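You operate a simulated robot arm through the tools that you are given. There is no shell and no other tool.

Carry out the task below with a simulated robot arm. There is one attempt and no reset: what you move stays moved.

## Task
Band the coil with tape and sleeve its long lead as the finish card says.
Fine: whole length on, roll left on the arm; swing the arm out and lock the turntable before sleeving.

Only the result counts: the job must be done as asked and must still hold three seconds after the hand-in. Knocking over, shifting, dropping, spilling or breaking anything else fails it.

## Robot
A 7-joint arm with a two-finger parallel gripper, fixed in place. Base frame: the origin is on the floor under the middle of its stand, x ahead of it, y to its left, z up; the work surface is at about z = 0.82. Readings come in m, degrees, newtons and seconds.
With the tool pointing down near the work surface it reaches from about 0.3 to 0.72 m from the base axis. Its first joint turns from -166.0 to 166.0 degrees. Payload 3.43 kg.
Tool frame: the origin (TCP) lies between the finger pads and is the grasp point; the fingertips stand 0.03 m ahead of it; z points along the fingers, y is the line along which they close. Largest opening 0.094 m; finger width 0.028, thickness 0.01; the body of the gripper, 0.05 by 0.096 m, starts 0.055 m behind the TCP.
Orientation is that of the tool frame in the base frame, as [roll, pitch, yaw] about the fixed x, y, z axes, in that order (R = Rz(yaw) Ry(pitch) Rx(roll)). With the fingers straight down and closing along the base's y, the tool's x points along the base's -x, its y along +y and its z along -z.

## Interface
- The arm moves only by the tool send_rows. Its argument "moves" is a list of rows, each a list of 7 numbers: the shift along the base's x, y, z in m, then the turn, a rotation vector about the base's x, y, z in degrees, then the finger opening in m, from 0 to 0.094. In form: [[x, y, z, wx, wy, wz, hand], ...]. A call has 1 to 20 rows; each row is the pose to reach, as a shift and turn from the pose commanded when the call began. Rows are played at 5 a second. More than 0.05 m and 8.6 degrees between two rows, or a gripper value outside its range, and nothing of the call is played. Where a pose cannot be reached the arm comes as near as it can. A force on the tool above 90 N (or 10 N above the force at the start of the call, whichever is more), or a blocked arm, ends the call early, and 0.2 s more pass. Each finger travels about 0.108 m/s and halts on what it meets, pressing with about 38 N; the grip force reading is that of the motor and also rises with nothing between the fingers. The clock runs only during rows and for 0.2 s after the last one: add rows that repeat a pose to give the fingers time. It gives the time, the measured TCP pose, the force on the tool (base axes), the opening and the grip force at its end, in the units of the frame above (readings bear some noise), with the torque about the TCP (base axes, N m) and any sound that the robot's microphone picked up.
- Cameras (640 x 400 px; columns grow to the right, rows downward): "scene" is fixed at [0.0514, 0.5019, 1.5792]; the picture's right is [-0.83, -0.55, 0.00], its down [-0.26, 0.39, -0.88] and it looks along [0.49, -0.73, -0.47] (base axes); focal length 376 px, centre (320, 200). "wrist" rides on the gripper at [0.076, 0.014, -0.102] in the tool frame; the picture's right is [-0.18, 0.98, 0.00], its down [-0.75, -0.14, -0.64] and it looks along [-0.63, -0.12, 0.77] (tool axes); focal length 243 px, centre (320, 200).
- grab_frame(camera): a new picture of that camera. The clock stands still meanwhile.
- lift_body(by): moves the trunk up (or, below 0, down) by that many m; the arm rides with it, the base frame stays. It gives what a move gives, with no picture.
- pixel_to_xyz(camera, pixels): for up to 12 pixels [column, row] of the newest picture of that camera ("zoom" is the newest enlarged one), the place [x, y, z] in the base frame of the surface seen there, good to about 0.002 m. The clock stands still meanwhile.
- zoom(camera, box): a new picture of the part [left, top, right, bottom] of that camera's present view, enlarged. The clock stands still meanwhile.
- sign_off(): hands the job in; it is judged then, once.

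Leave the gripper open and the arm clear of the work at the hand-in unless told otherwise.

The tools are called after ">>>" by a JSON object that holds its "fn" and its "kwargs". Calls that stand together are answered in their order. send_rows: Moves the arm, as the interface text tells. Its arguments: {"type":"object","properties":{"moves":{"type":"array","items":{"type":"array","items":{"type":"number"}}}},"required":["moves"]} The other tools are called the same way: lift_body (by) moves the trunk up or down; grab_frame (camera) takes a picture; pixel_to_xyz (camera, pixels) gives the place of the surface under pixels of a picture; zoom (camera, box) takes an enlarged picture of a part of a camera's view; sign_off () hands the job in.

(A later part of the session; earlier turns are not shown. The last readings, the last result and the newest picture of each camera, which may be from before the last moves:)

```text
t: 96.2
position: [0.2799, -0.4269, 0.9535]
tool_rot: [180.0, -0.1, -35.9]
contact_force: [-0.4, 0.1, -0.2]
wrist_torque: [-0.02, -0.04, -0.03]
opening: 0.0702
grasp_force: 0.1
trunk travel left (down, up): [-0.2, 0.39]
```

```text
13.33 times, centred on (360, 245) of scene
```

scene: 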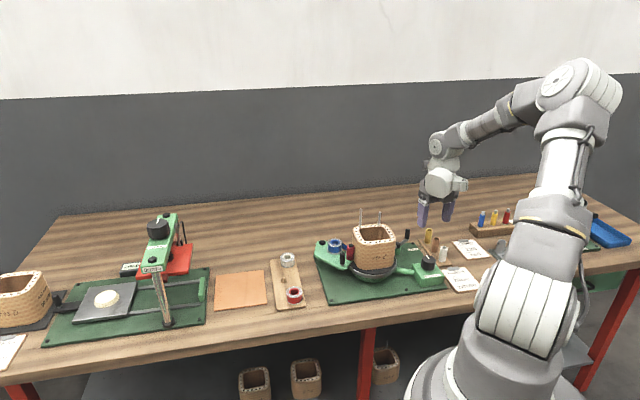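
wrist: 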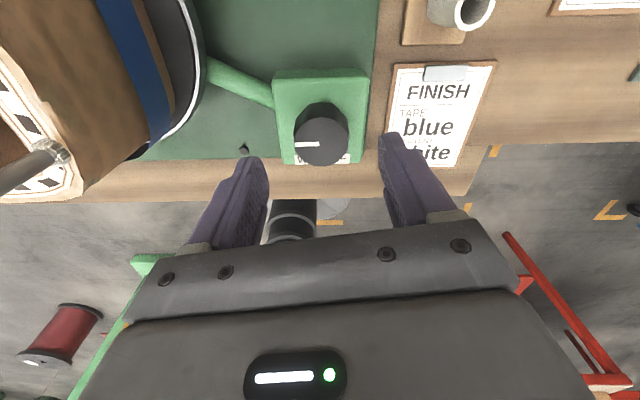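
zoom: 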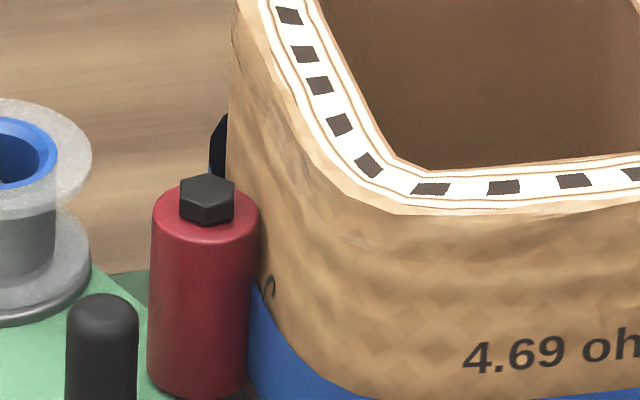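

The band looks neat. I'll turn the knob a little further (36°) so the roller presses down the tail end, and watch.

>>> {"fn": "send_rows", "kwargs": {"moves": [[-0.0005, 0, -0.025, 0, 0, 0, 0.07], [-0.0005, 0, -0.0505, 0, 0, 0, 0.07], [-0.0005, 0, -0.0505, 0, 0, 0, 0.05], [-0.0005, 0, -0.0505, 0, 0, 0, 0.034], [-0.0005, 0, -0.0505, 0, 0, 0, 0.034]]}}

>>> {"fn": "send_rows", "kwargs": {"moves": [[0, 0, 0, 0, 0, -6, 0.034], [0, 0, 0, 0, 0, -12, 0.034], [0, 0, 0, 0, 0, -18, 0.034], [0, 0, 0, 0, 0, -24, 0.034], [0, 0, 0, 0, 0, -30, 0.034], [0, 0, 0, 0, 0, -36, 0.034], [0, 0, 0, 0, 0, -36, 0.034]]}}

>>> {"fn": "zoom", "kwargs": {"camera": "scene", "box": [310, 200, 430, 290]}}

>>> {"fn": "grab_frame", "kwargs": {"camera": "wrist"}}

```text
t: 97.4
position: [0.279, -0.4278, 0.9028]
tool_rot: [180.0, -0.1, -36.1]
contact_force: [-1.8, -1.9, -4.1]
wrist_torque: [-1.06, -0.36, -0.03]
opening: 0.0406
grasp_force: 45.2
trunk travel left (down, up): [-0.2, 0.39]
```

```text
t: 99.0
position: [0.2778, -0.4278, 0.9022]
tool_rot: [-180.0, 0.0, -72.1]
contact_force: [-9.3, -6.8, 0.2]
wrist_torque: [-0.43, 0.58, -0.02]
opening: 0.0405
grasp_force: 45.1
trunk travel left (down, up): [-0.2, 0.39]
```

```text
4.44 times, centred on (370, 245) of scene
```

zoom: 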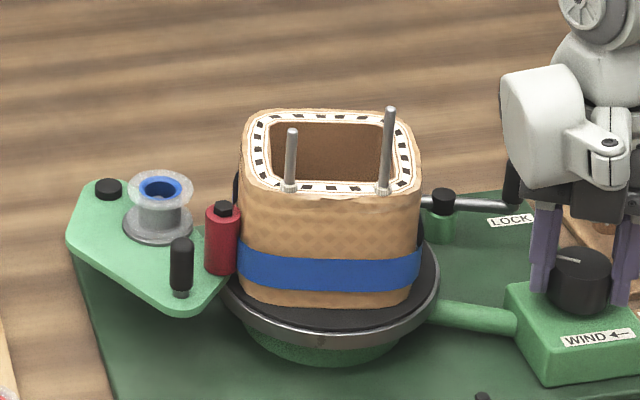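

```text
taken
```

wrist: 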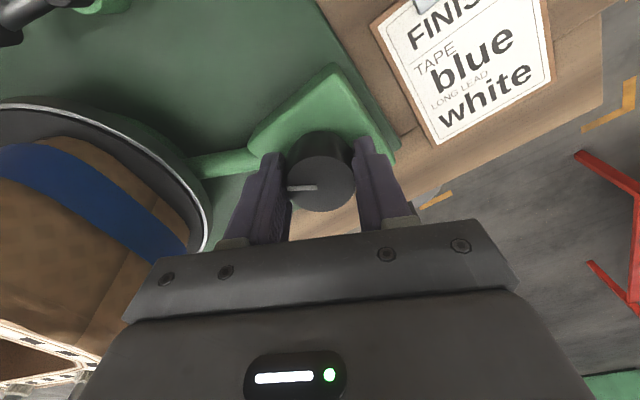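

The band is complete and both leads now face the scene camera. I'll release the knob, lift, and locate the tape arm's handle for swinging it out.

>>> {"fn": "send_rows", "kwargs": {"moves": [[0, 0, 0, 0, 0, 0, 0.05], [0, 0, 0, 0, 0, 0, 0.07], [0, 0, 0.04, 0, 0, 0, 0.07], [0, 0, 0.085, 0, 0, 0, 0.07], [0, 0, 0.13, 0, 0, 0, 0.07], [0, 0, 0.175, 0, 0, 0, 0.07], [0, 0, 0.22, 0, 0, 0, 0.07], [0, 0, 0.22, 0, 0, 0, 0.07]]}}

>>> {"fn": "zoom", "kwargs": {"camera": "scene", "box": [310, 200, 430, 290]}}

>>> {"fn": "pixel_to_xyz", "kwargs": {"camera": "zoom", "pixels": [[181, 245], [181, 275], [222, 208], [222, 240], [109, 185], [160, 190], [390, 110], [387, 150], [384, 188], [292, 132], [290, 160], [289, 185]]}}

```text
t: 100.8
position: [0.2795, -0.426, 1.124]
tool_rot: [-180.0, 0.1, -72.1]
contact_force: [-0.3, 0.1, 0.5]
wrist_torque: [0.0, 0.03, 0.01]
opening: 0.07
grasp_force: 0.0
trunk travel left (down, up): [-0.2, 0.39]
```

```text
4.44 times, centred on (370, 245) of scene
```

zoom: 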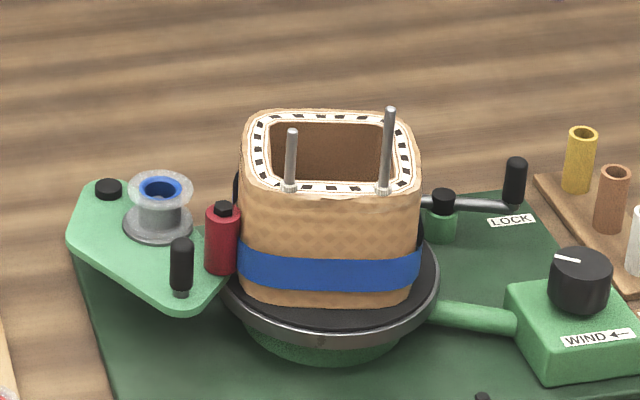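

```text
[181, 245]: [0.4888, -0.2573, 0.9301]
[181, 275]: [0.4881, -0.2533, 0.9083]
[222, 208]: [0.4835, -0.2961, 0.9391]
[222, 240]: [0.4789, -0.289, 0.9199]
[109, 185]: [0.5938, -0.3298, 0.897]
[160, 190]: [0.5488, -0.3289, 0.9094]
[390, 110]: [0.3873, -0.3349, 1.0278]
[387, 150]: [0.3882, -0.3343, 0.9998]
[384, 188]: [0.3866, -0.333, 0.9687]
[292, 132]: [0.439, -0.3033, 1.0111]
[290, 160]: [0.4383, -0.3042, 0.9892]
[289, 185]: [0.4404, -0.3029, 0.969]
```

The arm's handle is at about (0.492, -0.262). I'll fly there high above the leads while turning the wrist back to yaw ~98°.

>>> {"fn": "send_rows", "kwargs": {"moves": [[0, 0, 0.015, 0, 0, -8, 0.06], [0, 0, 0.03, 0, 0, -16, 0.05], [0.01, 0.008, 0.03, 0, 0, -24, 0.04], [0.02, 0.016, 0.03, 0, 0, -32, 0.04], [0.03, 0.024, 0.03, 0, 0, -40, 0.04], [0.04, 0.032, 0.03, 0, 0, -48, 0.04], [0.052, 0.041, 0.03, 0, 0, -56, 0.04], [0.064, 0.05, 0.03, 0, 0, -64, 0.04], [0.076, 0.06, 0.03, 0, 0, -72, 0.04], [0.088, 0.069, 0.03, 0, 0, -80, 0.04], [0.1, 0.079, 0.03, 0, 0, -88, 0.04], [0.112, 0.088, 0.03, 0, 0, -96, 0.04], [0.124, 0.097, 0.03, 0, 0, -104, 0.04], [0.136, 0.107, 0.03, 0, 0, -112, 0.04], [0.148, 0.116, 0.03, 0, 0, -120, 0.04], [0.16, 0.126, 0.03, 0, 0, -128, 0.04], [0.172, 0.135, 0.03, 0, 0, -136, 0.04], [0.184, 0.145, 0.03, 0, 0, -144, 0.04], [0.198, 0.156, 0.03, 0, 0, -152, 0.04], [0.212, 0.167, 0.03, 0, 0, -160, 0.04]]}}

>>> {"fn": "send_rows", "kwargs": {"moves": [[0, 0, 0, 0, 0, -8, 0.04], [0, 0, -0.02, 0, 0, -16, 0.04], [0, 0, -0.06, 0, 0, -24, 0.04], [0, 0, -0.1, 0, 0, -30, 0.04], [0, 0, -0.12, 0, 0, -30, 0.04], [0, 0, -0.12, 0, 0, -30, 0.04]]}}

>>> {"fn": "grab_frame", "kwargs": {"camera": "wrist"}}

>>> {"fn": "zoom", "kwargs": {"camera": "scene", "box": [290, 180, 430, 290]}}

```text
t: 105.0
position: [0.4918, -0.2601, 1.1528]
tool_rot: [-180.0, 0.0, 127.9]
contact_force: [-0.4, -0.6, 0.1]
wrist_torque: [-0.03, 0.03, 0.0]
opening: 0.0401
grasp_force: 0.0
trunk travel left (down, up): [-0.2, 0.39]
```

```text
t: 106.4
position: [0.4915, -0.2589, 1.033]
tool_rot: [-180.0, 0.0, 98.0]
contact_force: [0.2, 0.0, -0.5]
wrist_torque: [0.0, -0.03, 0.01]
opening: 0.0402
grasp_force: 0.1
trunk travel left (down, up): [-0.2, 0.39]
```

```text
taken
```

wrist: 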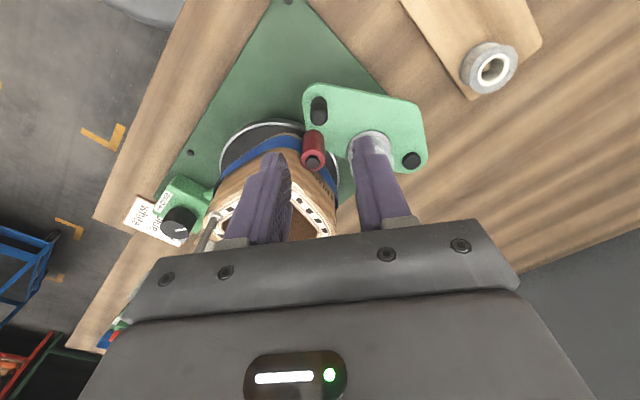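

```text
3.64 times, centred on (360, 235) of scene
```

zoom: 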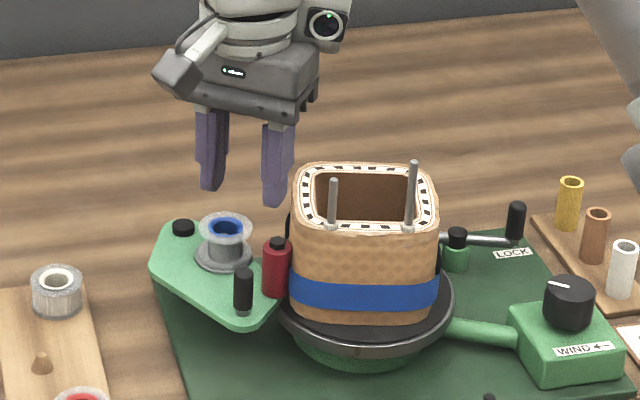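

>>> {"fn": "zoom", "kwargs": {"camera": "wrist", "box": [260, 70, 400, 210]}}

```text
2.86 times, centred on (330, 140) of wrist
```

zoom: 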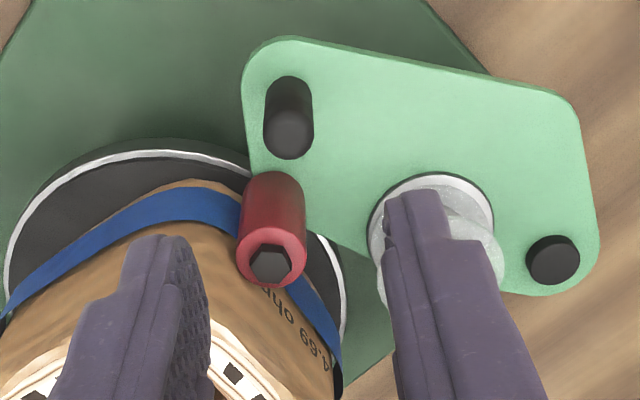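

The handle top is at (319, 118), right beneath the TCP. I'll descend and close on it.

>>> {"fn": "send_rows", "kwargs": {"moves": [[0, 0.0015, -0.035, 0, 0, 0, 0.04], [0, 0.0015, -0.07, 0, 0, 0, 0.04], [0, 0.0015, -0.095, 0, 0, 0, 0.04], [0, 0.0015, -0.104, 0, 0, 0, 0.04], [0, 0.0015, -0.104, 0, 0, 0, 0.04]]}}

>>> {"fn": "zoom", "kwargs": {"camera": "wrist", "box": [200, 80, 440, 230]}}

>>> {"fn": "zoom", "kwargs": {"camera": "scene", "box": [310, 200, 400, 280]}}

```text
t: 107.6
position: [0.4915, -0.2576, 0.9287]
tool_rot: [-179.9, 0.1, 98.0]
contact_force: [-0.4, -0.3, 0.1]
wrist_torque: [-0.01, 0.01, 0.0]
opening: 0.0402
grasp_force: 0.1
trunk travel left (down, up): [-0.2, 0.39]
```

```text
2.67 times, centred on (320, 155) of wrist
```

zoom: 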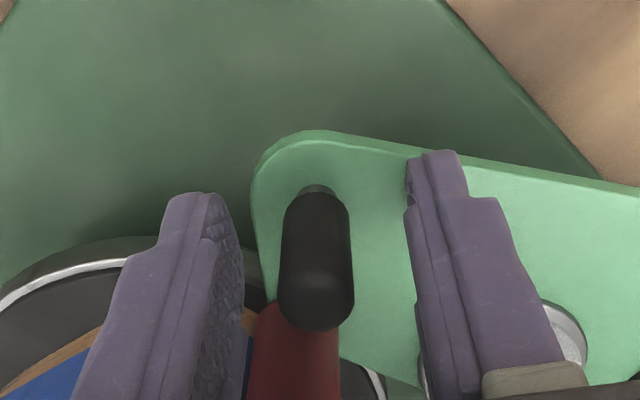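

```text
5.00 times, centred on (355, 240) of scene
```

zoom: 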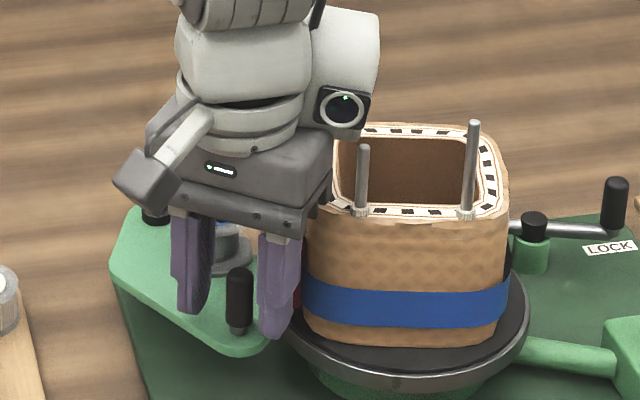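

The handle is between the fingers. I'll close and swing the arm outward, first 12°.

>>> {"fn": "send_rows", "kwargs": {"moves": [[0, 0, 0, 0, 0, 0, 0.025], [0, 0, 0, 0, 0, 0, 0.012], [0, 0, 0, 0, 0, 0, 0.01], [0, 0, 0, 0, 0, 0, 0.01]]}}

>>> {"fn": "send_rows", "kwargs": {"moves": [[0.0054, 0.007, 0, 0, 0, -4, 0.01], [0.0112, 0.0136, 0, 0, 0, -8, 0.01], [0.0175, 0.0197, 0, 0, 0, -12, 0.01], [0.0175, 0.0197, 0, 0, 0, -12, 0.01]]}}

>>> {"fn": "zoom", "kwargs": {"camera": "scene", "box": [290, 180, 430, 290]}}

```text
t: 108.6
position: [0.4914, -0.2573, 0.9293]
tool_rot: [-179.9, 0.0, 98.0]
contact_force: [-8.2, 1.3, -6.0]
wrist_torque: [-0.09, -0.05, -0.23]
opening: 0.0153
grasp_force: 44.2
trunk travel left (down, up): [-0.2, 0.39]
```

```text
t: 109.6
position: [0.5095, -0.2373, 0.9289]
tool_rot: [-179.9, 0.0, 86.1]
contact_force: [-9.5, 5.1, -14.3]
wrist_torque: [0.14, -0.15, -0.26]
opening: 0.0153
grasp_force: 44.9
trunk travel left (down, up): [-0.2, 0.39]
```

```text
3.64 times, centred on (360, 235) of scene
```

zoom: 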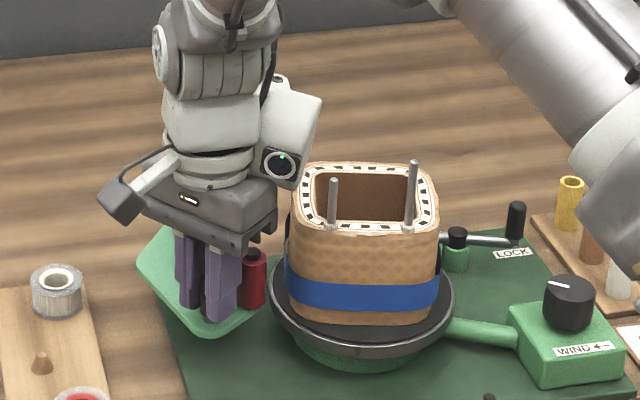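

The arm follows. I'll continue to its original out position.

>>> {"fn": "send_rows", "kwargs": {"moves": [[0.0067, 0.0057, 0, 0, 0, -4, 0.01], [0.0138, 0.0109, 0, 0, 0, -8, 0.01], [0.0212, 0.0156, 0, 0, 0, -12, 0.01], [0.029, 0.0198, 0, 0, 0, -16, 0.01], [0.037, 0.0235, 0, 0, 0, -20, 0.01], [0.0452, 0.0265, 0, 0, 0, -24, 0.01], [0.0494, 0.0279, 0, 0, 0, -26, 0.01], [0.0494, 0.0279, 0, 0, 0, -26, 0.01]]}}

>>> {"fn": "zoom", "kwargs": {"camera": "scene", "box": [290, 180, 430, 290]}}

>>> {"fn": "grab_frame", "kwargs": {"camera": "wrist"}}

```text
t: 111.4
position: [0.5539, -0.212, 0.9284]
tool_rot: [-179.8, 0.1, 59.9]
contact_force: [-34.2, 1.4, -15.7]
wrist_torque: [-0.96, -0.14, -0.18]
opening: 0.0154
grasp_force: 45.0
trunk travel left (down, up): [-0.2, 0.39]
```

```text
3.64 times, centred on (360, 235) of scene
```

zoom: 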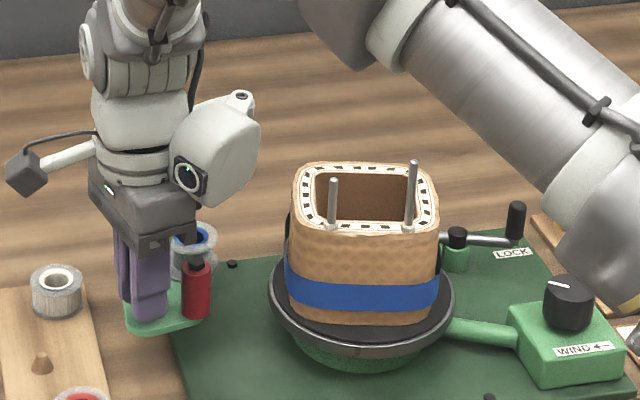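

```text
taken
```

wrist: 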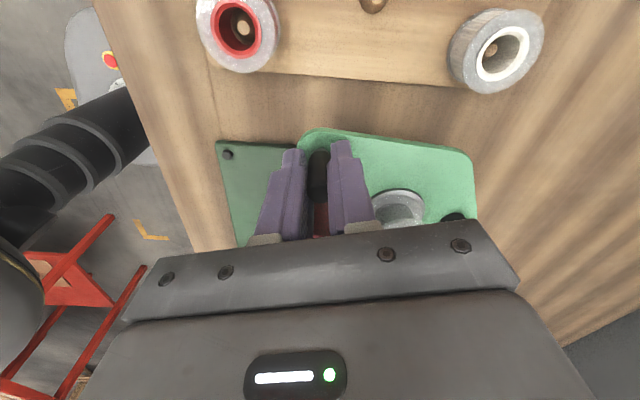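

The arm is fully out at its stop. I'll relax, open, lift, and then fly back to the lock lever while turning the wrist to yaw ~208°.

>>> {"fn": "send_rows", "kwargs": {"moves": [[-0.004, 0, 0, 0, 0, 0, 0.01], [-0.004, 0, 0, 0, 0, 0, 0.025], [-0.004, 0, 0, 0, 0, 0, 0.036], [-0.004, 0, 0.03, 0, 0, 0, 0.036], [-0.004, 0, 0.07, 0, 0, 0, 0.036], [-0.004, 0, 0.11, 0, 0, 0, 0.036], [-0.004, 0, 0.15, 0, 0, 0, 0.036], [-0.004, 0, 0.19, 0, 0, 0, 0.036], [-0.004, 0, 0.22, 0, 0, 0, 0.036], [-0.004, 0, 0.22, 0, 0, 0, 0.036]]}}

>>> {"fn": "zoom", "kwargs": {"camera": "scene", "box": [290, 180, 450, 290]}}

>>> {"fn": "pixel_to_xyz", "kwargs": {"camera": "zoom", "pixels": [[481, 215], [481, 235], [421, 233], [421, 255], [378, 165], [375, 195], [372, 228], [299, 180], [297, 225]]}}

```text
t: 113.6
position: [0.5546, -0.2101, 1.1498]
tool_rot: [180.0, 0.0, 60.1]
contact_force: [0.3, 0.0, -0.2]
wrist_torque: [0.02, -0.01, 0.03]
opening: 0.036
grasp_force: 0.1
trunk travel left (down, up): [-0.2, 0.39]
```

```text
3.64 times, centred on (370, 235) of scene
```

zoom: 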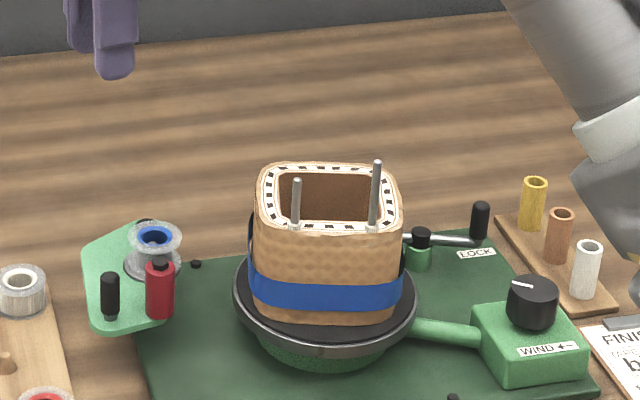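

```text
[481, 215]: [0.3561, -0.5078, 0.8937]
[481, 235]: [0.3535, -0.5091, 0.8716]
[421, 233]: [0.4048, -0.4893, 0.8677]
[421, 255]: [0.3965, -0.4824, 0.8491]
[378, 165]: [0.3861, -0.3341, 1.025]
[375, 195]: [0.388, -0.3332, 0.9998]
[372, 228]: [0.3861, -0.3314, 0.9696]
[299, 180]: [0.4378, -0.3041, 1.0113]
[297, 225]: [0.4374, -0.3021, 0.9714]
```

The arm is out and the handle of the lever is at about (0.358, -0.516). I'll fly there at z=1.15.

>>> {"fn": "send_rows", "kwargs": {"moves": [[-0.0104, -0.0161, 0, 0, 0, 7.8, 0.05], [-0.0207, -0.0322, 0, 0, 0, 15.6, 0.05], [-0.031, -0.0483, 0, 0, 0, 23.4, 0.05], [-0.0414, -0.0644, 0, 0, 0, 31.2, 0.05], [-0.0517, -0.0805, 0, 0, 0, 39, 0.05], [-0.0621, -0.0966, 0, 0, 0, 46.8, 0.05], [-0.0724, -0.1127, 0, 0, 0, 54.6, 0.05], [-0.0828, -0.1288, 0, 0, 0, 62.4, 0.05], [-0.0931, -0.1449, 0, 0, 0, 70.2, 0.05], [-0.1035, -0.161, 0, 0, 0, 78, 0.05], [-0.1138, -0.1771, 0, 0, 0, 85.8, 0.05], [-0.1242, -0.1932, 0, 0, 0, 93.6, 0.05], [-0.1345, -0.2093, 0, 0, 0, 101.4, 0.05], [-0.1449, -0.2254, 0, 0, 0, 109.2, 0.05], [-0.1552, -0.2415, 0, 0, 0, 117, 0.05], [-0.1656, -0.2576, 0, 0, 0, 124.8, 0.05], [-0.176, -0.2737, 0, 0, 0, 132.6, 0.05], [-0.1863, -0.2898, 0, 0, 0, 140.4, 0.05], [-0.1966, -0.3059, 0, 0, 0, 148, 0.05], [-0.1966, -0.3059, 0, 0, 0, 148, 0.05]]}}

>>> {"fn": "send_rows", "kwargs": {"moves": [[0, 0, -0.04, 0, 0, 0, 0.05], [0, 0, -0.08, 0, 0, 0, 0.05], [0, 0, -0.12, 0, 0, 0, 0.05], [0, 0, -0.13, 0, 0, 0, 0.05], [0, 0, -0.13, 0, 0, 0, 0.05]]}}

>>> {"fn": "grab_frame", "kwargs": {"camera": "wrist"}}

>>> {"fn": "zoom", "kwargs": {"camera": "wrist", "box": [260, 70, 400, 210]}}

```text
t: 117.8
position: [0.3569, -0.5169, 1.1494]
tool_rot: [-180.0, 0.0, -151.9]
contact_force: [-0.3, 0.3, 0.8]
wrist_torque: [0.01, 0.0, -0.04]
opening: 0.0499
grasp_force: 0.1
trunk travel left (down, up): [-0.2, 0.39]
```

```text
t: 119.0
position: [0.3577, -0.5167, 1.0192]
tool_rot: [179.9, 0.1, -152.1]
contact_force: [-0.2, -0.3, 0.5]
wrist_torque: [0.01, -0.02, 0.02]
opening: 0.0502
grasp_force: 0.0
trunk travel left (down, up): [-0.2, 0.39]
```

```text
taken
```

wrist: 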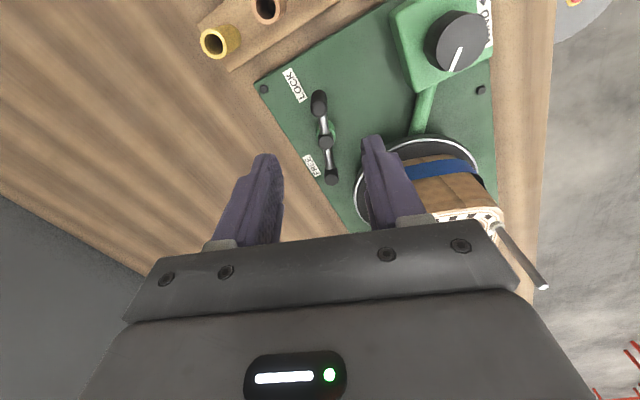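

```text
2.86 times, centred on (330, 140) of wrist
```

zoom: 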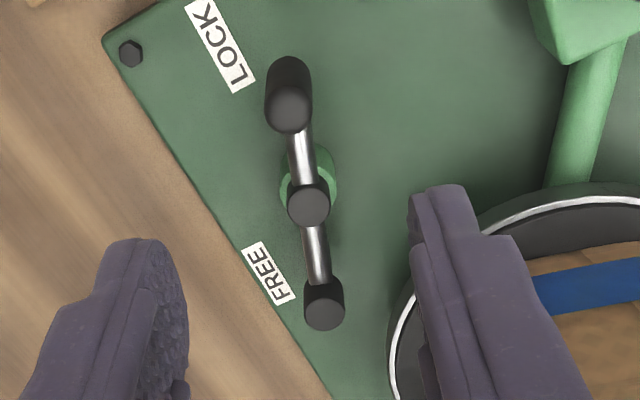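

The handle top is at (319, 107), right under the TCP. I'll descend, grip it, and swing it back CCW in two stages to the locked position, where the pad pointed at the turntable and the knob was immovable.

>>> {"fn": "send_rows", "kwargs": {"moves": [[0, 0, -0.04, 0, 0, 0, 0.05], [0, 0, -0.08, 0, 0, 0, 0.05], [0, 0, -0.105, 0, 0, 0, 0.05], [0, 0, -0.111, 0, 0, 0, 0.05], [0, 0, -0.111, 0, 0, 0, 0.03], [0, 0, -0.111, 0, 0, 0, 0.012], [0, 0, -0.111, 0, 0, 0, 0.012]]}}

>>> {"fn": "send_rows", "kwargs": {"moves": [[0.0017, -0.0031, 0, 0, 0, 4, 0.012], [0.0035, -0.0061, 0, 0, 0, 8, 0.012], [0.0056, -0.0089, 0, 0, 0, 12, 0.012], [0.0079, -0.0115, 0, 0, 0, 16, 0.012], [0.0103, -0.014, 0, 0, 0, 20, 0.012], [0.0129, -0.0163, 0, 0, 0, 24, 0.012], [0.0157, -0.0185, 0, 0, 0, 28, 0.012], [0.0186, -0.0204, 0, 0, 0, 32, 0.012], [0.0186, -0.0204, 0, 0, 0, 32, 0.012]]}}

>>> {"fn": "grab_frame", "kwargs": {"camera": "wrist"}}

```text
t: 120.6
position: [0.3586, -0.5178, 0.908]
tool_rot: [180.0, -0.1, -152.0]
contact_force: [0.1, -0.7, 0.2]
wrist_torque: [-0.19, 0.17, 0.02]
opening: 0.0152
grasp_force: 44.5
trunk travel left (down, up): [-0.2, 0.39]
```

```text
t: 122.6
position: [0.3765, -0.5364, 0.9101]
tool_rot: [-180.0, -0.1, -119.9]
contact_force: [-1.0, -3.8, 14.2]
wrist_torque: [0.72, -0.14, 0.02]
opening: 0.0155
grasp_force: 45.2
trunk travel left (down, up): [-0.2, 0.39]
```

```text
taken
```

wrist: 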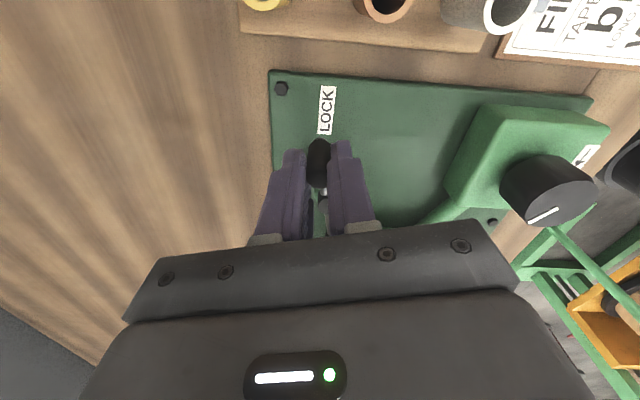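

Moving easily. I'll continue the remaining ~19° to the stop.

>>> {"fn": "send_rows", "kwargs": {"moves": [[0.003, -0.0017, 0, 0, 0, 4, 0.012], [0.0062, -0.0032, 0, 0, 0, 8, 0.012], [0.0094, -0.0045, 0, 0, 0, 12, 0.012], [0.0128, -0.0056, 0, 0, 0, 16, 0.012], [0.0152, -0.0062, 0, 0, 0, 19, 0.012], [0.0152, -0.0062, 0, 0, 0, 19, 0.012]]}}

>>> {"fn": "grab_frame", "kwargs": {"camera": "wrist"}}

>>> {"fn": "zoom", "kwargs": {"camera": "scene", "box": [390, 225, 430, 255]}}

```text
t: 124.0
position: [0.3914, -0.5424, 0.9085]
tool_rot: [-179.8, 0.0, -101.0]
contact_force: [-1.4, -6.5, 15.1]
wrist_torque: [0.48, 0.1, 0.01]
opening: 0.0153
grasp_force: 44.9
trunk travel left (down, up): [-0.2, 0.39]
```

```text
taken
```

wrist: 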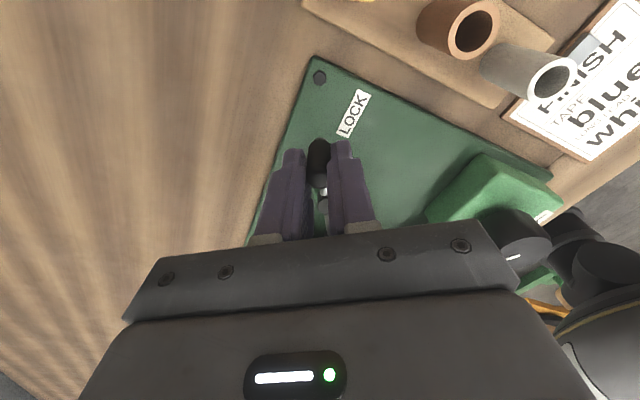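

```text
13.33 times, centred on (410, 240) of scene
```

zoom: 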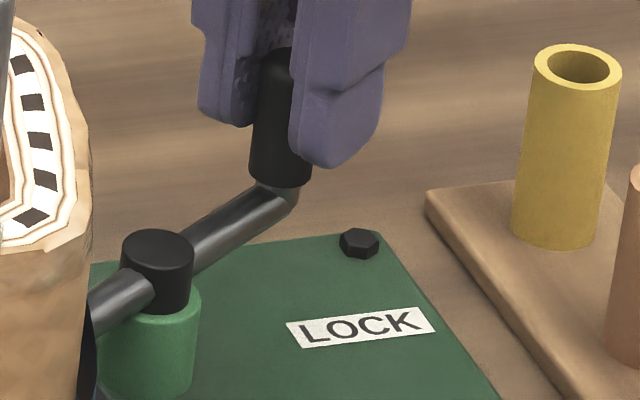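

The handle looks identical to its starting place. I'll push a little further to confirm it is against the stop.

>>> {"fn": "send_rows", "kwargs": {"moves": [[0.0017, -0.0003, 0, 0, 0, 2, 0.012], [0.0034, -0.0006, 0, 0, 0, 4, 0.012], [0.0034, -0.0006, 0, 0, 0, 4, 0.012]]}}

>>> {"fn": "zoom", "kwargs": {"camera": "scene", "box": [390, 225, 430, 255]}}

```text
t: 124.8
position: [0.3912, -0.5425, 0.9086]
tool_rot: [-180.0, -0.1, -97.0]
contact_force: [-17.0, 2.3, 14.5]
wrist_torque: [0.12, 0.35, -0.2]
opening: 0.0153
grasp_force: 45.3
trunk travel left (down, up): [-0.2, 0.39]
```

```text
13.33 times, centred on (410, 240) of scene
```

zoom: 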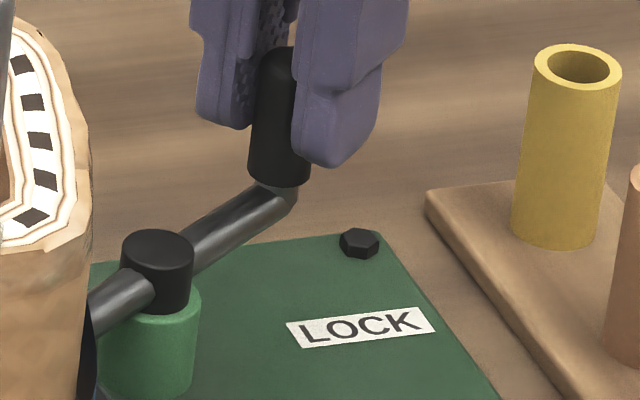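

It is against the stop at 17 N. I'll release, lift, and look.

>>> {"fn": "send_rows", "kwargs": {"moves": [[0, 0, 0, 0, 0, 0, 0.03], [0, 0, 0, 0, 0, 0, 0.05], [0, 0, 0.03, 0, 0, 0, 0.05], [0, 0, 0.07, 0, 0, 0, 0.05], [0, 0, 0.11, 0, 0, 0, 0.05], [0, 0, 0.14, 0, 0, 0, 0.05], [0, 0, 0.14, 0, 0, 0, 0.05]]}}

>>> {"fn": "grab_frame", "kwargs": {"camera": "wrist"}}

>>> {"fn": "zoom", "kwargs": {"camera": "scene", "box": [290, 180, 450, 290]}}

>>> {"fn": "zoom", "kwargs": {"camera": "wrist", "box": [290, 60, 400, 200]}}

```text
t: 126.4
position: [0.3944, -0.5435, 1.0487]
tool_rot: [179.9, 0.1, -97.0]
contact_force: [-0.6, -0.2, 0.5]
wrist_torque: [0.03, 0.03, -0.02]
opening: 0.0498
grasp_force: 0.0
trunk travel left (down, up): [-0.2, 0.39]
```

```text
taken
```

wrist: 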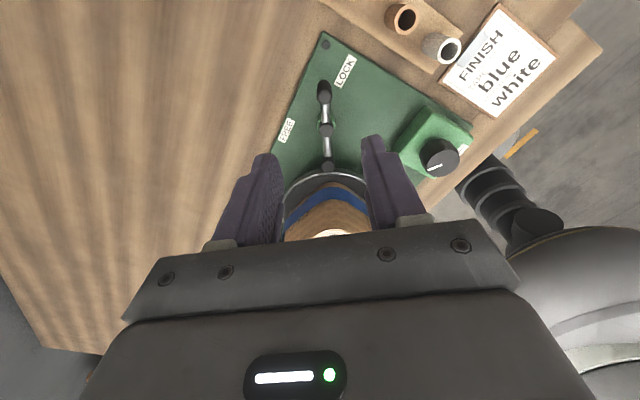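

```text
3.64 times, centred on (370, 235) of scene
```

zoom: 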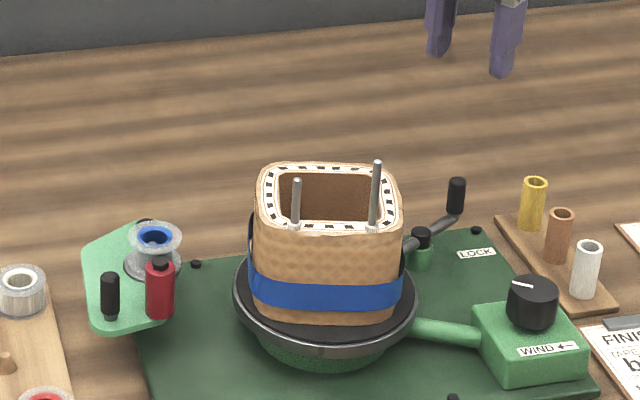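

```text
2.86 times, centred on (345, 130) of wrist
```

zoom: 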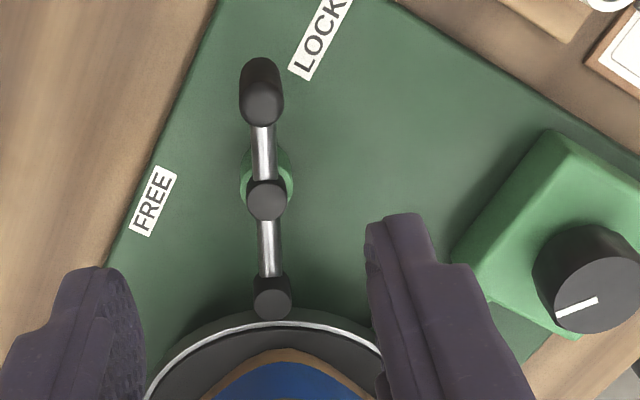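

The pad presses on the rim again. To be sure the turntable is really locked, I'll do a gentle check on the knob: fly over, grip, and try a small turn.

>>> {"fn": "send_rows", "kwargs": {"moves": [[-0.028, 0.028, 0, 0, 0, 0, 0.07], [-0.056, 0.057, 0, 0, 0, 0, 0.07], [-0.085, 0.087, 0, 0, 0, 0, 0.07], [-0.1154, 0.1167, 0, 0, 0, 0, 0.07], [-0.1154, 0.1167, -0.045, 0, 0, 0, 0.07], [-0.1154, 0.1167, -0.09, 0, 0, 0, 0.07], [-0.1154, 0.1167, -0.13, 0, 0, 0, 0.07], [-0.1154, 0.1167, -0.146, 0, 0, 0, 0.07], [-0.1154, 0.1167, -0.146, 0, 0, 0, 0.05], [-0.1154, 0.1167, -0.146, 0, 0, 0, 0.034], [-0.1154, 0.1167, -0.146, 0, 0, 0, 0.034]]}}

>>> {"fn": "send_rows", "kwargs": {"moves": [[0, 0, 0, 0, 0, -4, 0.034], [0, 0, 0, 0, 0, -8, 0.034], [0, 0, 0, 0, 0, -12, 0.034], [0, 0, 0, 0, 0, -12, 0.034]]}}

>>> {"fn": "zoom", "kwargs": {"camera": "scene", "box": [290, 180, 450, 290]}}

>>> {"fn": "grab_frame", "kwargs": {"camera": "wrist"}}

```text
t: 128.8
position: [0.2771, -0.4267, 0.9021]
tool_rot: [180.0, 0.2, -97.1]
contact_force: [-12.0, 3.5, -6.9]
wrist_torque: [-1.02, -0.32, -0.17]
opening: 0.0403
grasp_force: 44.4
trunk travel left (down, up): [-0.2, 0.39]
```

```text
t: 129.8
position: [0.2774, -0.4285, 0.9025]
tool_rot: [-180.0, 0.0, -109.1]
contact_force: [-20.5, 0.2, -11.0]
wrist_torque: [-1.02, 0.51, 0.71]
opening: 0.04
grasp_force: 45.0
trunk travel left (down, up): [-0.2, 0.39]
```

```text
3.64 times, centred on (370, 235) of scene
```

zoom: 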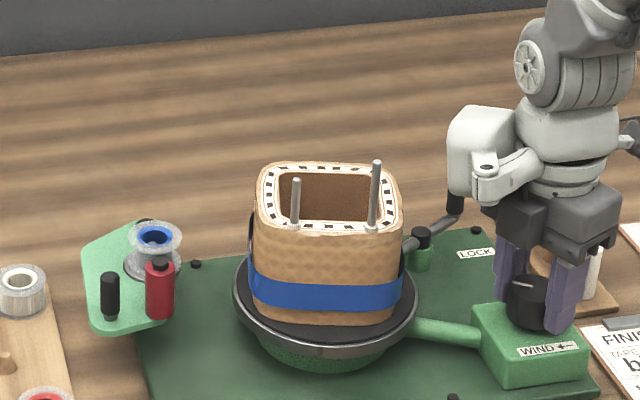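

```text
taken
```

wrist: 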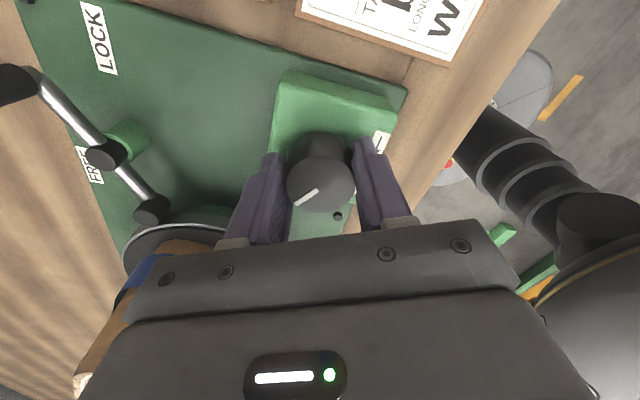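

The coil didn't move and the knob slipped at 0.7 N·m, so the turntable is locked. I'll release the knob, lift, and go to the white sleeve at about (0.269, -0.545), turning to yaw 135° so the fingers close across the row of sleeves.

>>> {"fn": "send_rows", "kwargs": {"moves": [[0, 0, 0, 0, 0, 6, 0.034], [0, 0, 0, 0, 0, 12, 0.05], [0, 0, 0, 0, 0, 12, 0.07], [0, 0, 0, 0, 0, 12, 0.07], [0, 0, 0.04, 0, 0, 12, 0.07], [0, 0, 0.085, 0, 0, 12, 0.07], [0, 0, 0.12, 0, 0, 12, 0.07], [0, 0, 0.12, 0, 0, 12, 0.07]]}}

>>> {"fn": "send_rows", "kwargs": {"moves": [[-0.0005, -0.0075, 0, 0, 0, -8, 0.06], [-0.001, -0.015, 0, 0, 0, -16, 0.06], [-0.0015, -0.0225, 0, 0, 0, -24, 0.06], [-0.002, -0.03, 0, 0, 0, -32, 0.06], [-0.0025, -0.0375, 0, 0, 0, -40, 0.06], [-0.003, -0.045, 0, 0, 0, -48, 0.06], [-0.0035, -0.0525, 0, 0, 0, -56, 0.06], [-0.004, -0.06, 0, 0, 0, -64, 0.06], [-0.0045, -0.0675, 0, 0, 0, -72, 0.06], [-0.005, -0.075, 0, 0, 0, -80, 0.06], [-0.0055, -0.0825, 0, 0, 0, -88, 0.06], [-0.006, -0.09, 0, 0, 0, -96, 0.06], [-0.0065, -0.0975, 0, 0, 0, -104, 0.06], [-0.007, -0.105, 0, 0, 0, -112, 0.06], [-0.008, -0.112, 0, 0, 0, -120, 0.06], [-0.009, -0.118, 0, 0, 0, -128, 0.06], [-0.009, -0.118, 0, 0, 0, -128, 0.06]]}}

>>> {"fn": "grab_frame", "kwargs": {"camera": "wrist"}}

>>> {"fn": "zoom", "kwargs": {"camera": "scene", "box": [400, 190, 480, 290]}}

```text
t: 131.6
position: [0.2792, -0.4256, 1.0234]
tool_rot: [180.0, 0.1, -97.0]
contact_force: [-0.1, 0.6, -0.4]
wrist_torque: [-0.02, -0.03, 0.02]
opening: 0.0699
grasp_force: 0.0
trunk travel left (down, up): [-0.2, 0.39]
```

```text
t: 135.2
position: [0.2724, -0.5451, 1.0205]
tool_rot: [-180.0, 0.0, 134.9]
contact_force: [-0.7, 0.0, 0.0]
wrist_torque: [-0.01, 0.01, 0.0]
opening: 0.0601
grasp_force: 0.1
trunk travel left (down, up): [-0.2, 0.39]
```

```text
taken
```

wrist: 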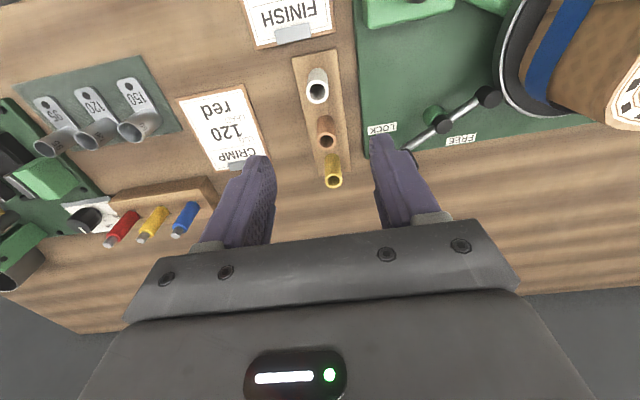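

```text
4.00 times, centred on (440, 240) of scene
```

zoom: 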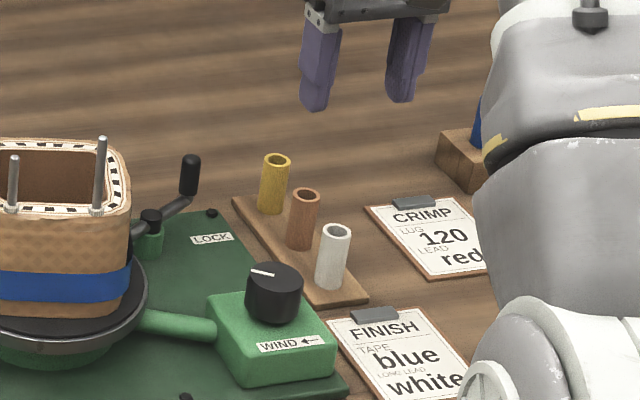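

>>> {"fn": "zoom", "kwargs": {"camera": "wrist", "box": [285, 55, 365, 115]}}

>>> {"fn": "pixel_to_xyz", "kwargs": {"camera": "zoom", "pixels": [[178, 240], [190, 250], [260, 240], [215, 200], [215, 280], [220, 150], [180, 150], [255, 150], [150, 300]]}}

```text
6.67 times, centred on (325, 85) of wrist
```

zoom: 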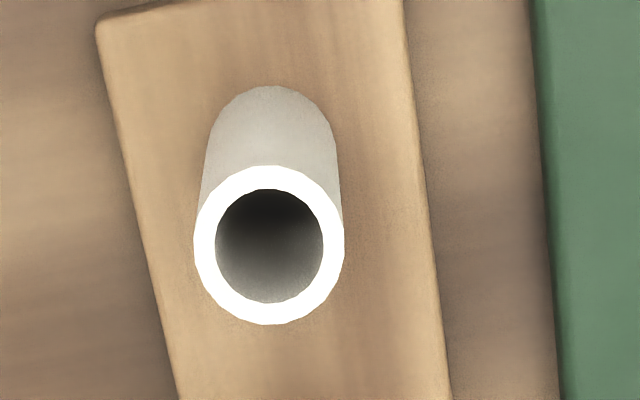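

```text
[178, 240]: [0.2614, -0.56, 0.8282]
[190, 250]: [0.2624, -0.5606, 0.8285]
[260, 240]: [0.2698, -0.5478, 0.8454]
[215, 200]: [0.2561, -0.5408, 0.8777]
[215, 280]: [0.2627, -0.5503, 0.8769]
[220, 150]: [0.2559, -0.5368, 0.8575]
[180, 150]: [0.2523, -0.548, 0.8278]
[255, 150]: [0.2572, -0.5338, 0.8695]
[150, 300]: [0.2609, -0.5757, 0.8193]
```

The white sleeve's top ring is centred at about (0.266, -0.541), OD 0.022, top z 0.877. I'll shift over it and descend so the fingertips are 12 mm above its foot.

>>> {"fn": "send_rows", "kwargs": {"moves": [[-0.0065, 0.0041, -0.04, 0, 0, 0, 0.05], [-0.0065, 0.0041, -0.08, 0, 0, 0, 0.05], [-0.0065, 0.0041, -0.12, 0, 0, 0, 0.05], [-0.0065, 0.0041, -0.12, 0, 0, 0, 0.05]]}}

>>> {"fn": "zoom", "kwargs": {"camera": "wrist", "box": [240, 80, 400, 220]}}

```text
t: 136.2
position: [0.2636, -0.5421, 0.9021]
tool_rot: [-179.9, 0.0, 135.0]
contact_force: [-0.2, 0.2, -0.3]
wrist_torque: [-0.03, -0.02, 0.0]
opening: 0.0502
grasp_force: 0.1
trunk travel left (down, up): [-0.2, 0.39]
```

```text
2.86 times, centred on (320, 150) of wrist
```

zoom: 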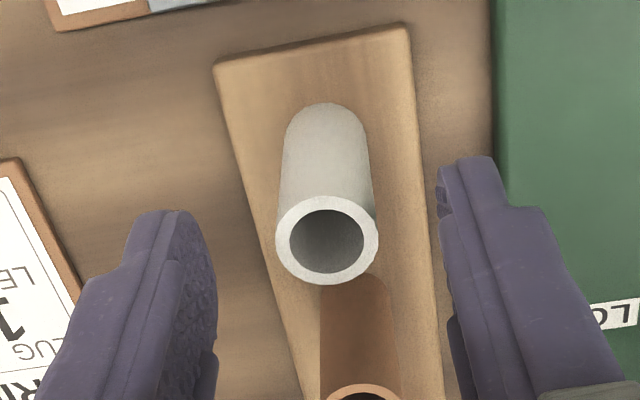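

The sleeve is centred within ~1.5 mm. I'll do the last descent and grip.

>>> {"fn": "send_rows", "kwargs": {"moves": [[0.0017, 0.0003, -0.015, 0, 0, 0, 0.05], [0.0017, 0.0003, -0.032, 0, 0, 0, 0.05], [0.0017, 0.0003, -0.032, 0, 0, 0, 0.03], [0.0017, 0.0003, -0.032, 0, 0, 0, 0.02], [0.0017, 0.0003, -0.032, 0, 0, 0, 0.019], [0.0017, 0.0003, -0.032, 0, 0, 0, 0.019]]}}

>>> {"fn": "zoom", "kwargs": {"camera": "wrist", "box": [240, 80, 400, 220]}}

>>> {"fn": "zoom", "kwargs": {"camera": "scene", "box": [400, 190, 480, 290]}}

```text
t: 137.6
position: [0.2659, -0.5405, 0.8698]
tool_rot: [179.9, 0.0, 135.0]
contact_force: [0.0, 0.2, 0.1]
wrist_torque: [0.0, 0.03, 0.0]
opening: 0.0201
grasp_force: 38.2
trunk travel left (down, up): [-0.2, 0.39]
```

```text
2.86 times, centred on (320, 150) of wrist
```

zoom: 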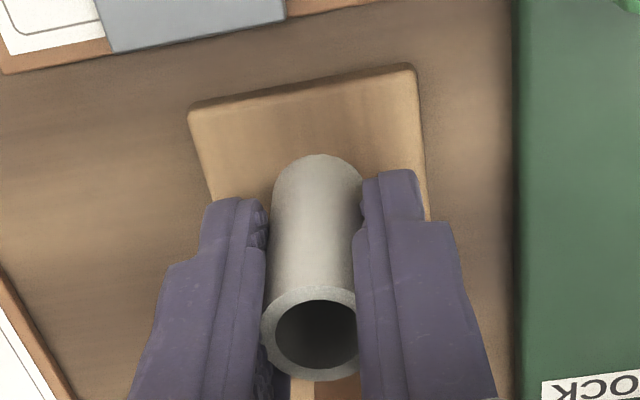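

```text
4.00 times, centred on (440, 240) of scene
```

zoom: 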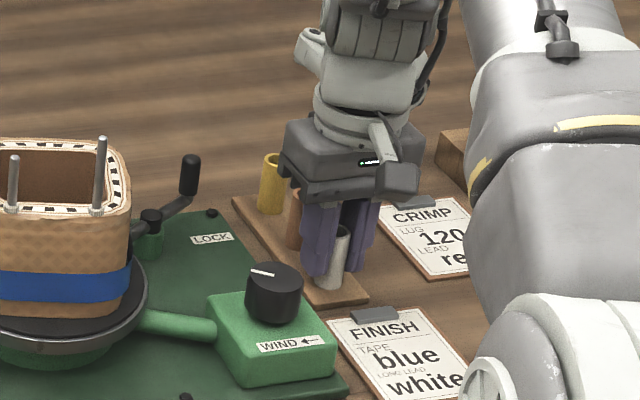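

Gripped at an opening of 0.020 with 38 N. I'll lift it straight up.

>>> {"fn": "send_rows", "kwargs": {"moves": [[0, 0, 0.015, 0, 0, 0, 0.019], [0, 0, 0.04, 0, 0, 0, 0.019], [0, 0, 0.08, 0, 0, 0, 0.019], [0, 0, 0.12, 0, 0, 0, 0.019], [0, 0, 0.16, 0, 0, 0, 0.019], [0, 0, 0.2, 0, 0, 0, 0.019], [0, 0, 0.24, 0, 0, 0, 0.019], [0, 0, 0.255, 0, 0, 0, 0.019], [0, 0, 0.255, 0, 0, 0, 0.019]]}}

>>> {"fn": "grab_frame", "kwargs": {"camera": "wrist"}}

>>> {"fn": "zoom", "kwargs": {"camera": "scene", "box": [340, 140, 480, 290]}}

```text
t: 139.6
position: [0.2661, -0.5421, 1.127]
tool_rot: [-179.9, -0.1, 135.0]
contact_force: [0.2, 1.0, 0.4]
wrist_torque: [0.0, -0.01, -0.01]
opening: 0.0203
grasp_force: 36.8
trunk travel left (down, up): [-0.2, 0.39]
```

```text
taken
```

wrist: 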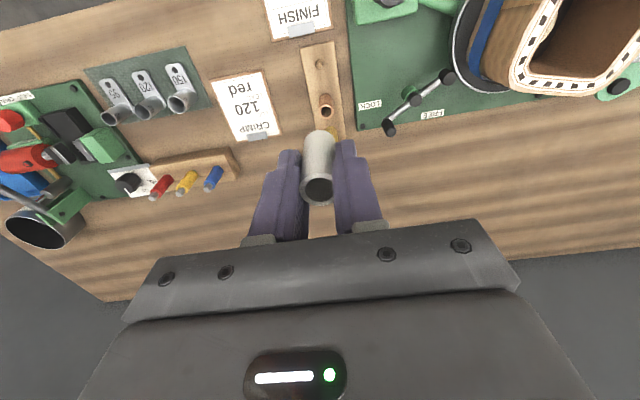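

```text
2.67 times, centred on (410, 215) of scene
```

zoom: 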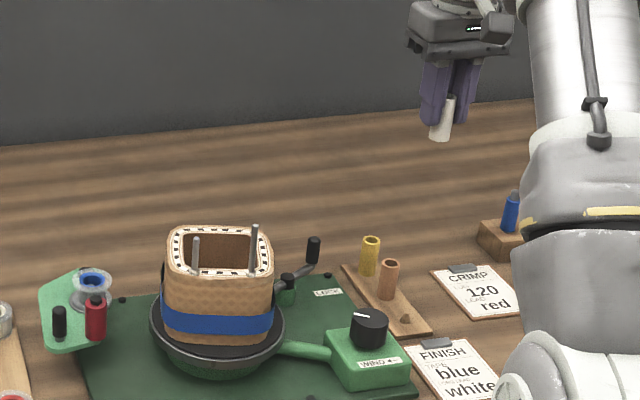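

The sleeve is firmly held. I'll zoom to measure its axis offset from the TCP, then fly to above the long lead.

>>> {"fn": "zoom", "kwargs": {"camera": "wrist", "box": [280, 120, 360, 220]}}

>>> {"fn": "pixel_to_xyz", "kwargs": {"camera": "zoom", "pixels": [[268, 270], [365, 270], [310, 235], [315, 335], [312, 228], [290, 320]]}}

```text
4.00 times, centred on (320, 170) of wrist
```

zoom: 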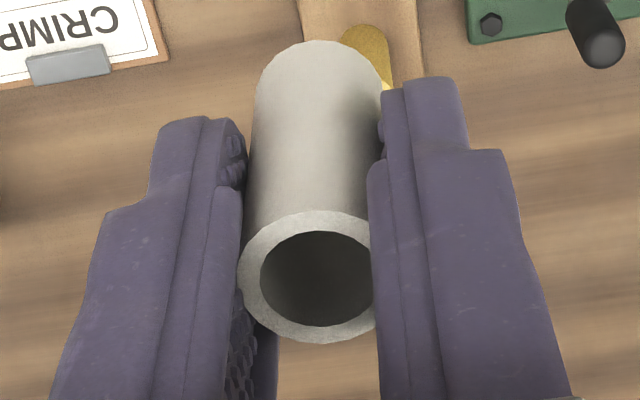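

```text
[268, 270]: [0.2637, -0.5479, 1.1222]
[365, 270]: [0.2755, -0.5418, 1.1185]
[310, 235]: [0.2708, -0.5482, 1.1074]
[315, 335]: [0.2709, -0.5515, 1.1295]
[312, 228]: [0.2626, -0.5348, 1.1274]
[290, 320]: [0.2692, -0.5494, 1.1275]
```

>>> {"fn": "zoom", "kwargs": {"camera": "scene", "box": [480, 140, 540, 210]}}

>>> {"fn": "pixel_to_xyz", "kwargs": {"camera": "zoom", "pixels": [[320, 200], [250, 200], [400, 200]]}}

```text
5.71 times, centred on (510, 175) of scene
```

zoom: 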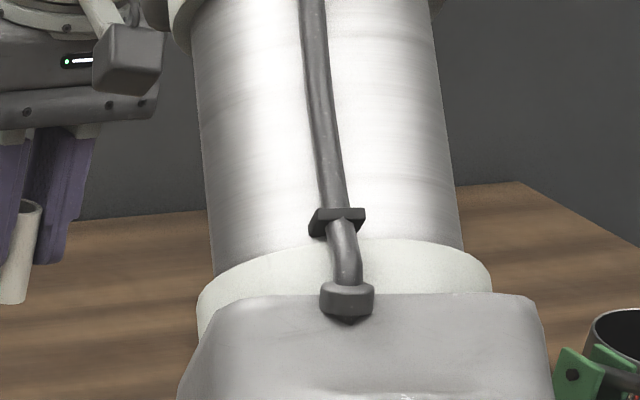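

```text
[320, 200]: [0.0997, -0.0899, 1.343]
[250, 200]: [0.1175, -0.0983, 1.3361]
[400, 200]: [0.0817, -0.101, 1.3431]
```

>>> {"fn": "zoom", "kwargs": {"camera": "scene", "box": [435, 150, 485, 200]}}

>>> {"fn": "pixel_to_xyz", "kwargs": {"camera": "zoom", "pixels": [[255, 200], [245, 240], [240, 270], [262, 175], [240, 282], [230, 270], [252, 270]]}}

```text
8.00 times, centred on (460, 175) of scene
```

zoom: 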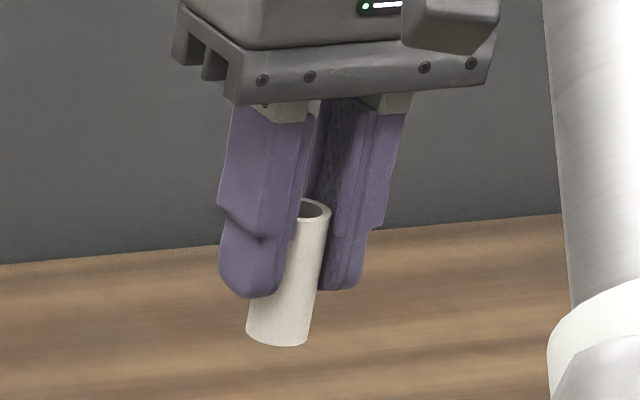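

```text
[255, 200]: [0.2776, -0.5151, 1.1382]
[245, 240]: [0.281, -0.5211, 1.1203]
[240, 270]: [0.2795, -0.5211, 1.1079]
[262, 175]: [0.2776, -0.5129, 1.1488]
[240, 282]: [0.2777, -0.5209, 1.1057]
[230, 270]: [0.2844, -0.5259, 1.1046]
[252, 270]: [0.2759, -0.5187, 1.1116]
```

>>> {"fn": "pixel_to_xyz", "kwargs": {"camera": "zoom", "pixels": [[280, 335], [275, 325], [290, 290], [305, 235], [312, 212], [260, 330], [300, 335], [265, 295]]}}

```text
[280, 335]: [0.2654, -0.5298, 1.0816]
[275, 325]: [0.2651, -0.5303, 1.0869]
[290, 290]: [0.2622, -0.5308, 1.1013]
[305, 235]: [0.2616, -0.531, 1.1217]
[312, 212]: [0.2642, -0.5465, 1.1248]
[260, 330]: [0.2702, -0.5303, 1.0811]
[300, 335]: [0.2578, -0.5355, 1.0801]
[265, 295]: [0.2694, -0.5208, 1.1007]
```

The sleeve hangs straight, with its bottom at z≈1.079 (0.048 below the TCP). Now I'll carry it at this height to above the long lead at about (0.3885, -0.337).

>>> {"fn": "send_rows", "kwargs": {"moves": [[0.0, 0.0, 0.01, 0, 0, 0, 0.019], [0.02, 0.034, 0.013, 0, 0, 0, 0.019], [0.04, 0.068, 0.013, 0, 0, 0, 0.019], [0.06, 0.102, 0.013, 0, 0, 0, 0.019], [0.08, 0.136, 0.013, 0, 0, 0, 0.019], [0.1, 0.17, 0.013, 0, 0, 0, 0.019], [0.1224, 0.2045, 0.013, 0, 0, 0, 0.019], [0.1224, 0.2045, 0.013, 0, 0, 0, 0.019]]}}

>>> {"fn": "grab_frame", "kwargs": {"camera": "wrist"}}

>>> {"fn": "zoom", "kwargs": {"camera": "scene", "box": [340, 160, 440, 270]}}

```text
t: 141.4
position: [0.3871, -0.3373, 1.1385]
tool_rot: [179.9, 0.0, 135.0]
contact_force: [0.9, -0.2, -0.4]
wrist_torque: [0.0, -0.01, 0.03]
opening: 0.02
grasp_force: 36.7
trunk travel left (down, up): [-0.2, 0.39]
```

```text
taken
```

wrist: 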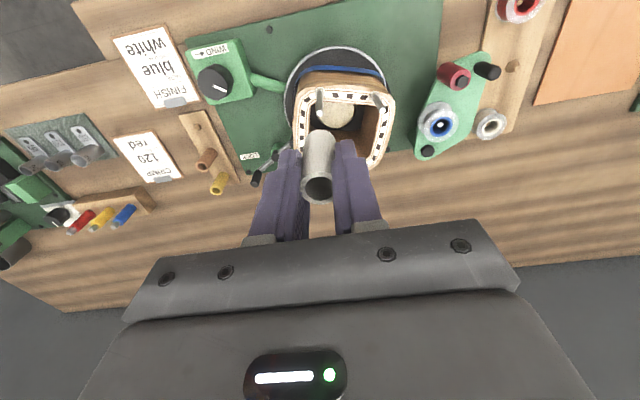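

```text
3.64 times, centred on (390, 215) of scene
```

zoom: 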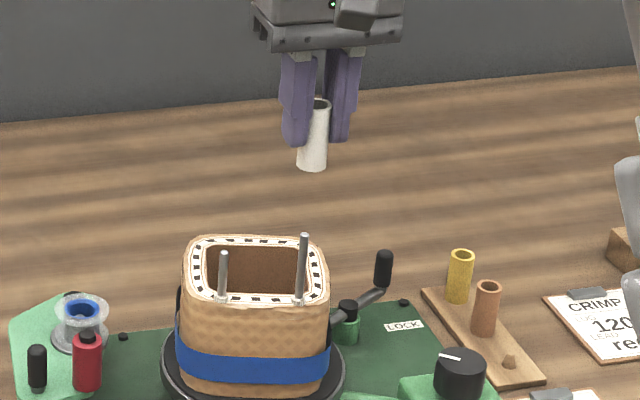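

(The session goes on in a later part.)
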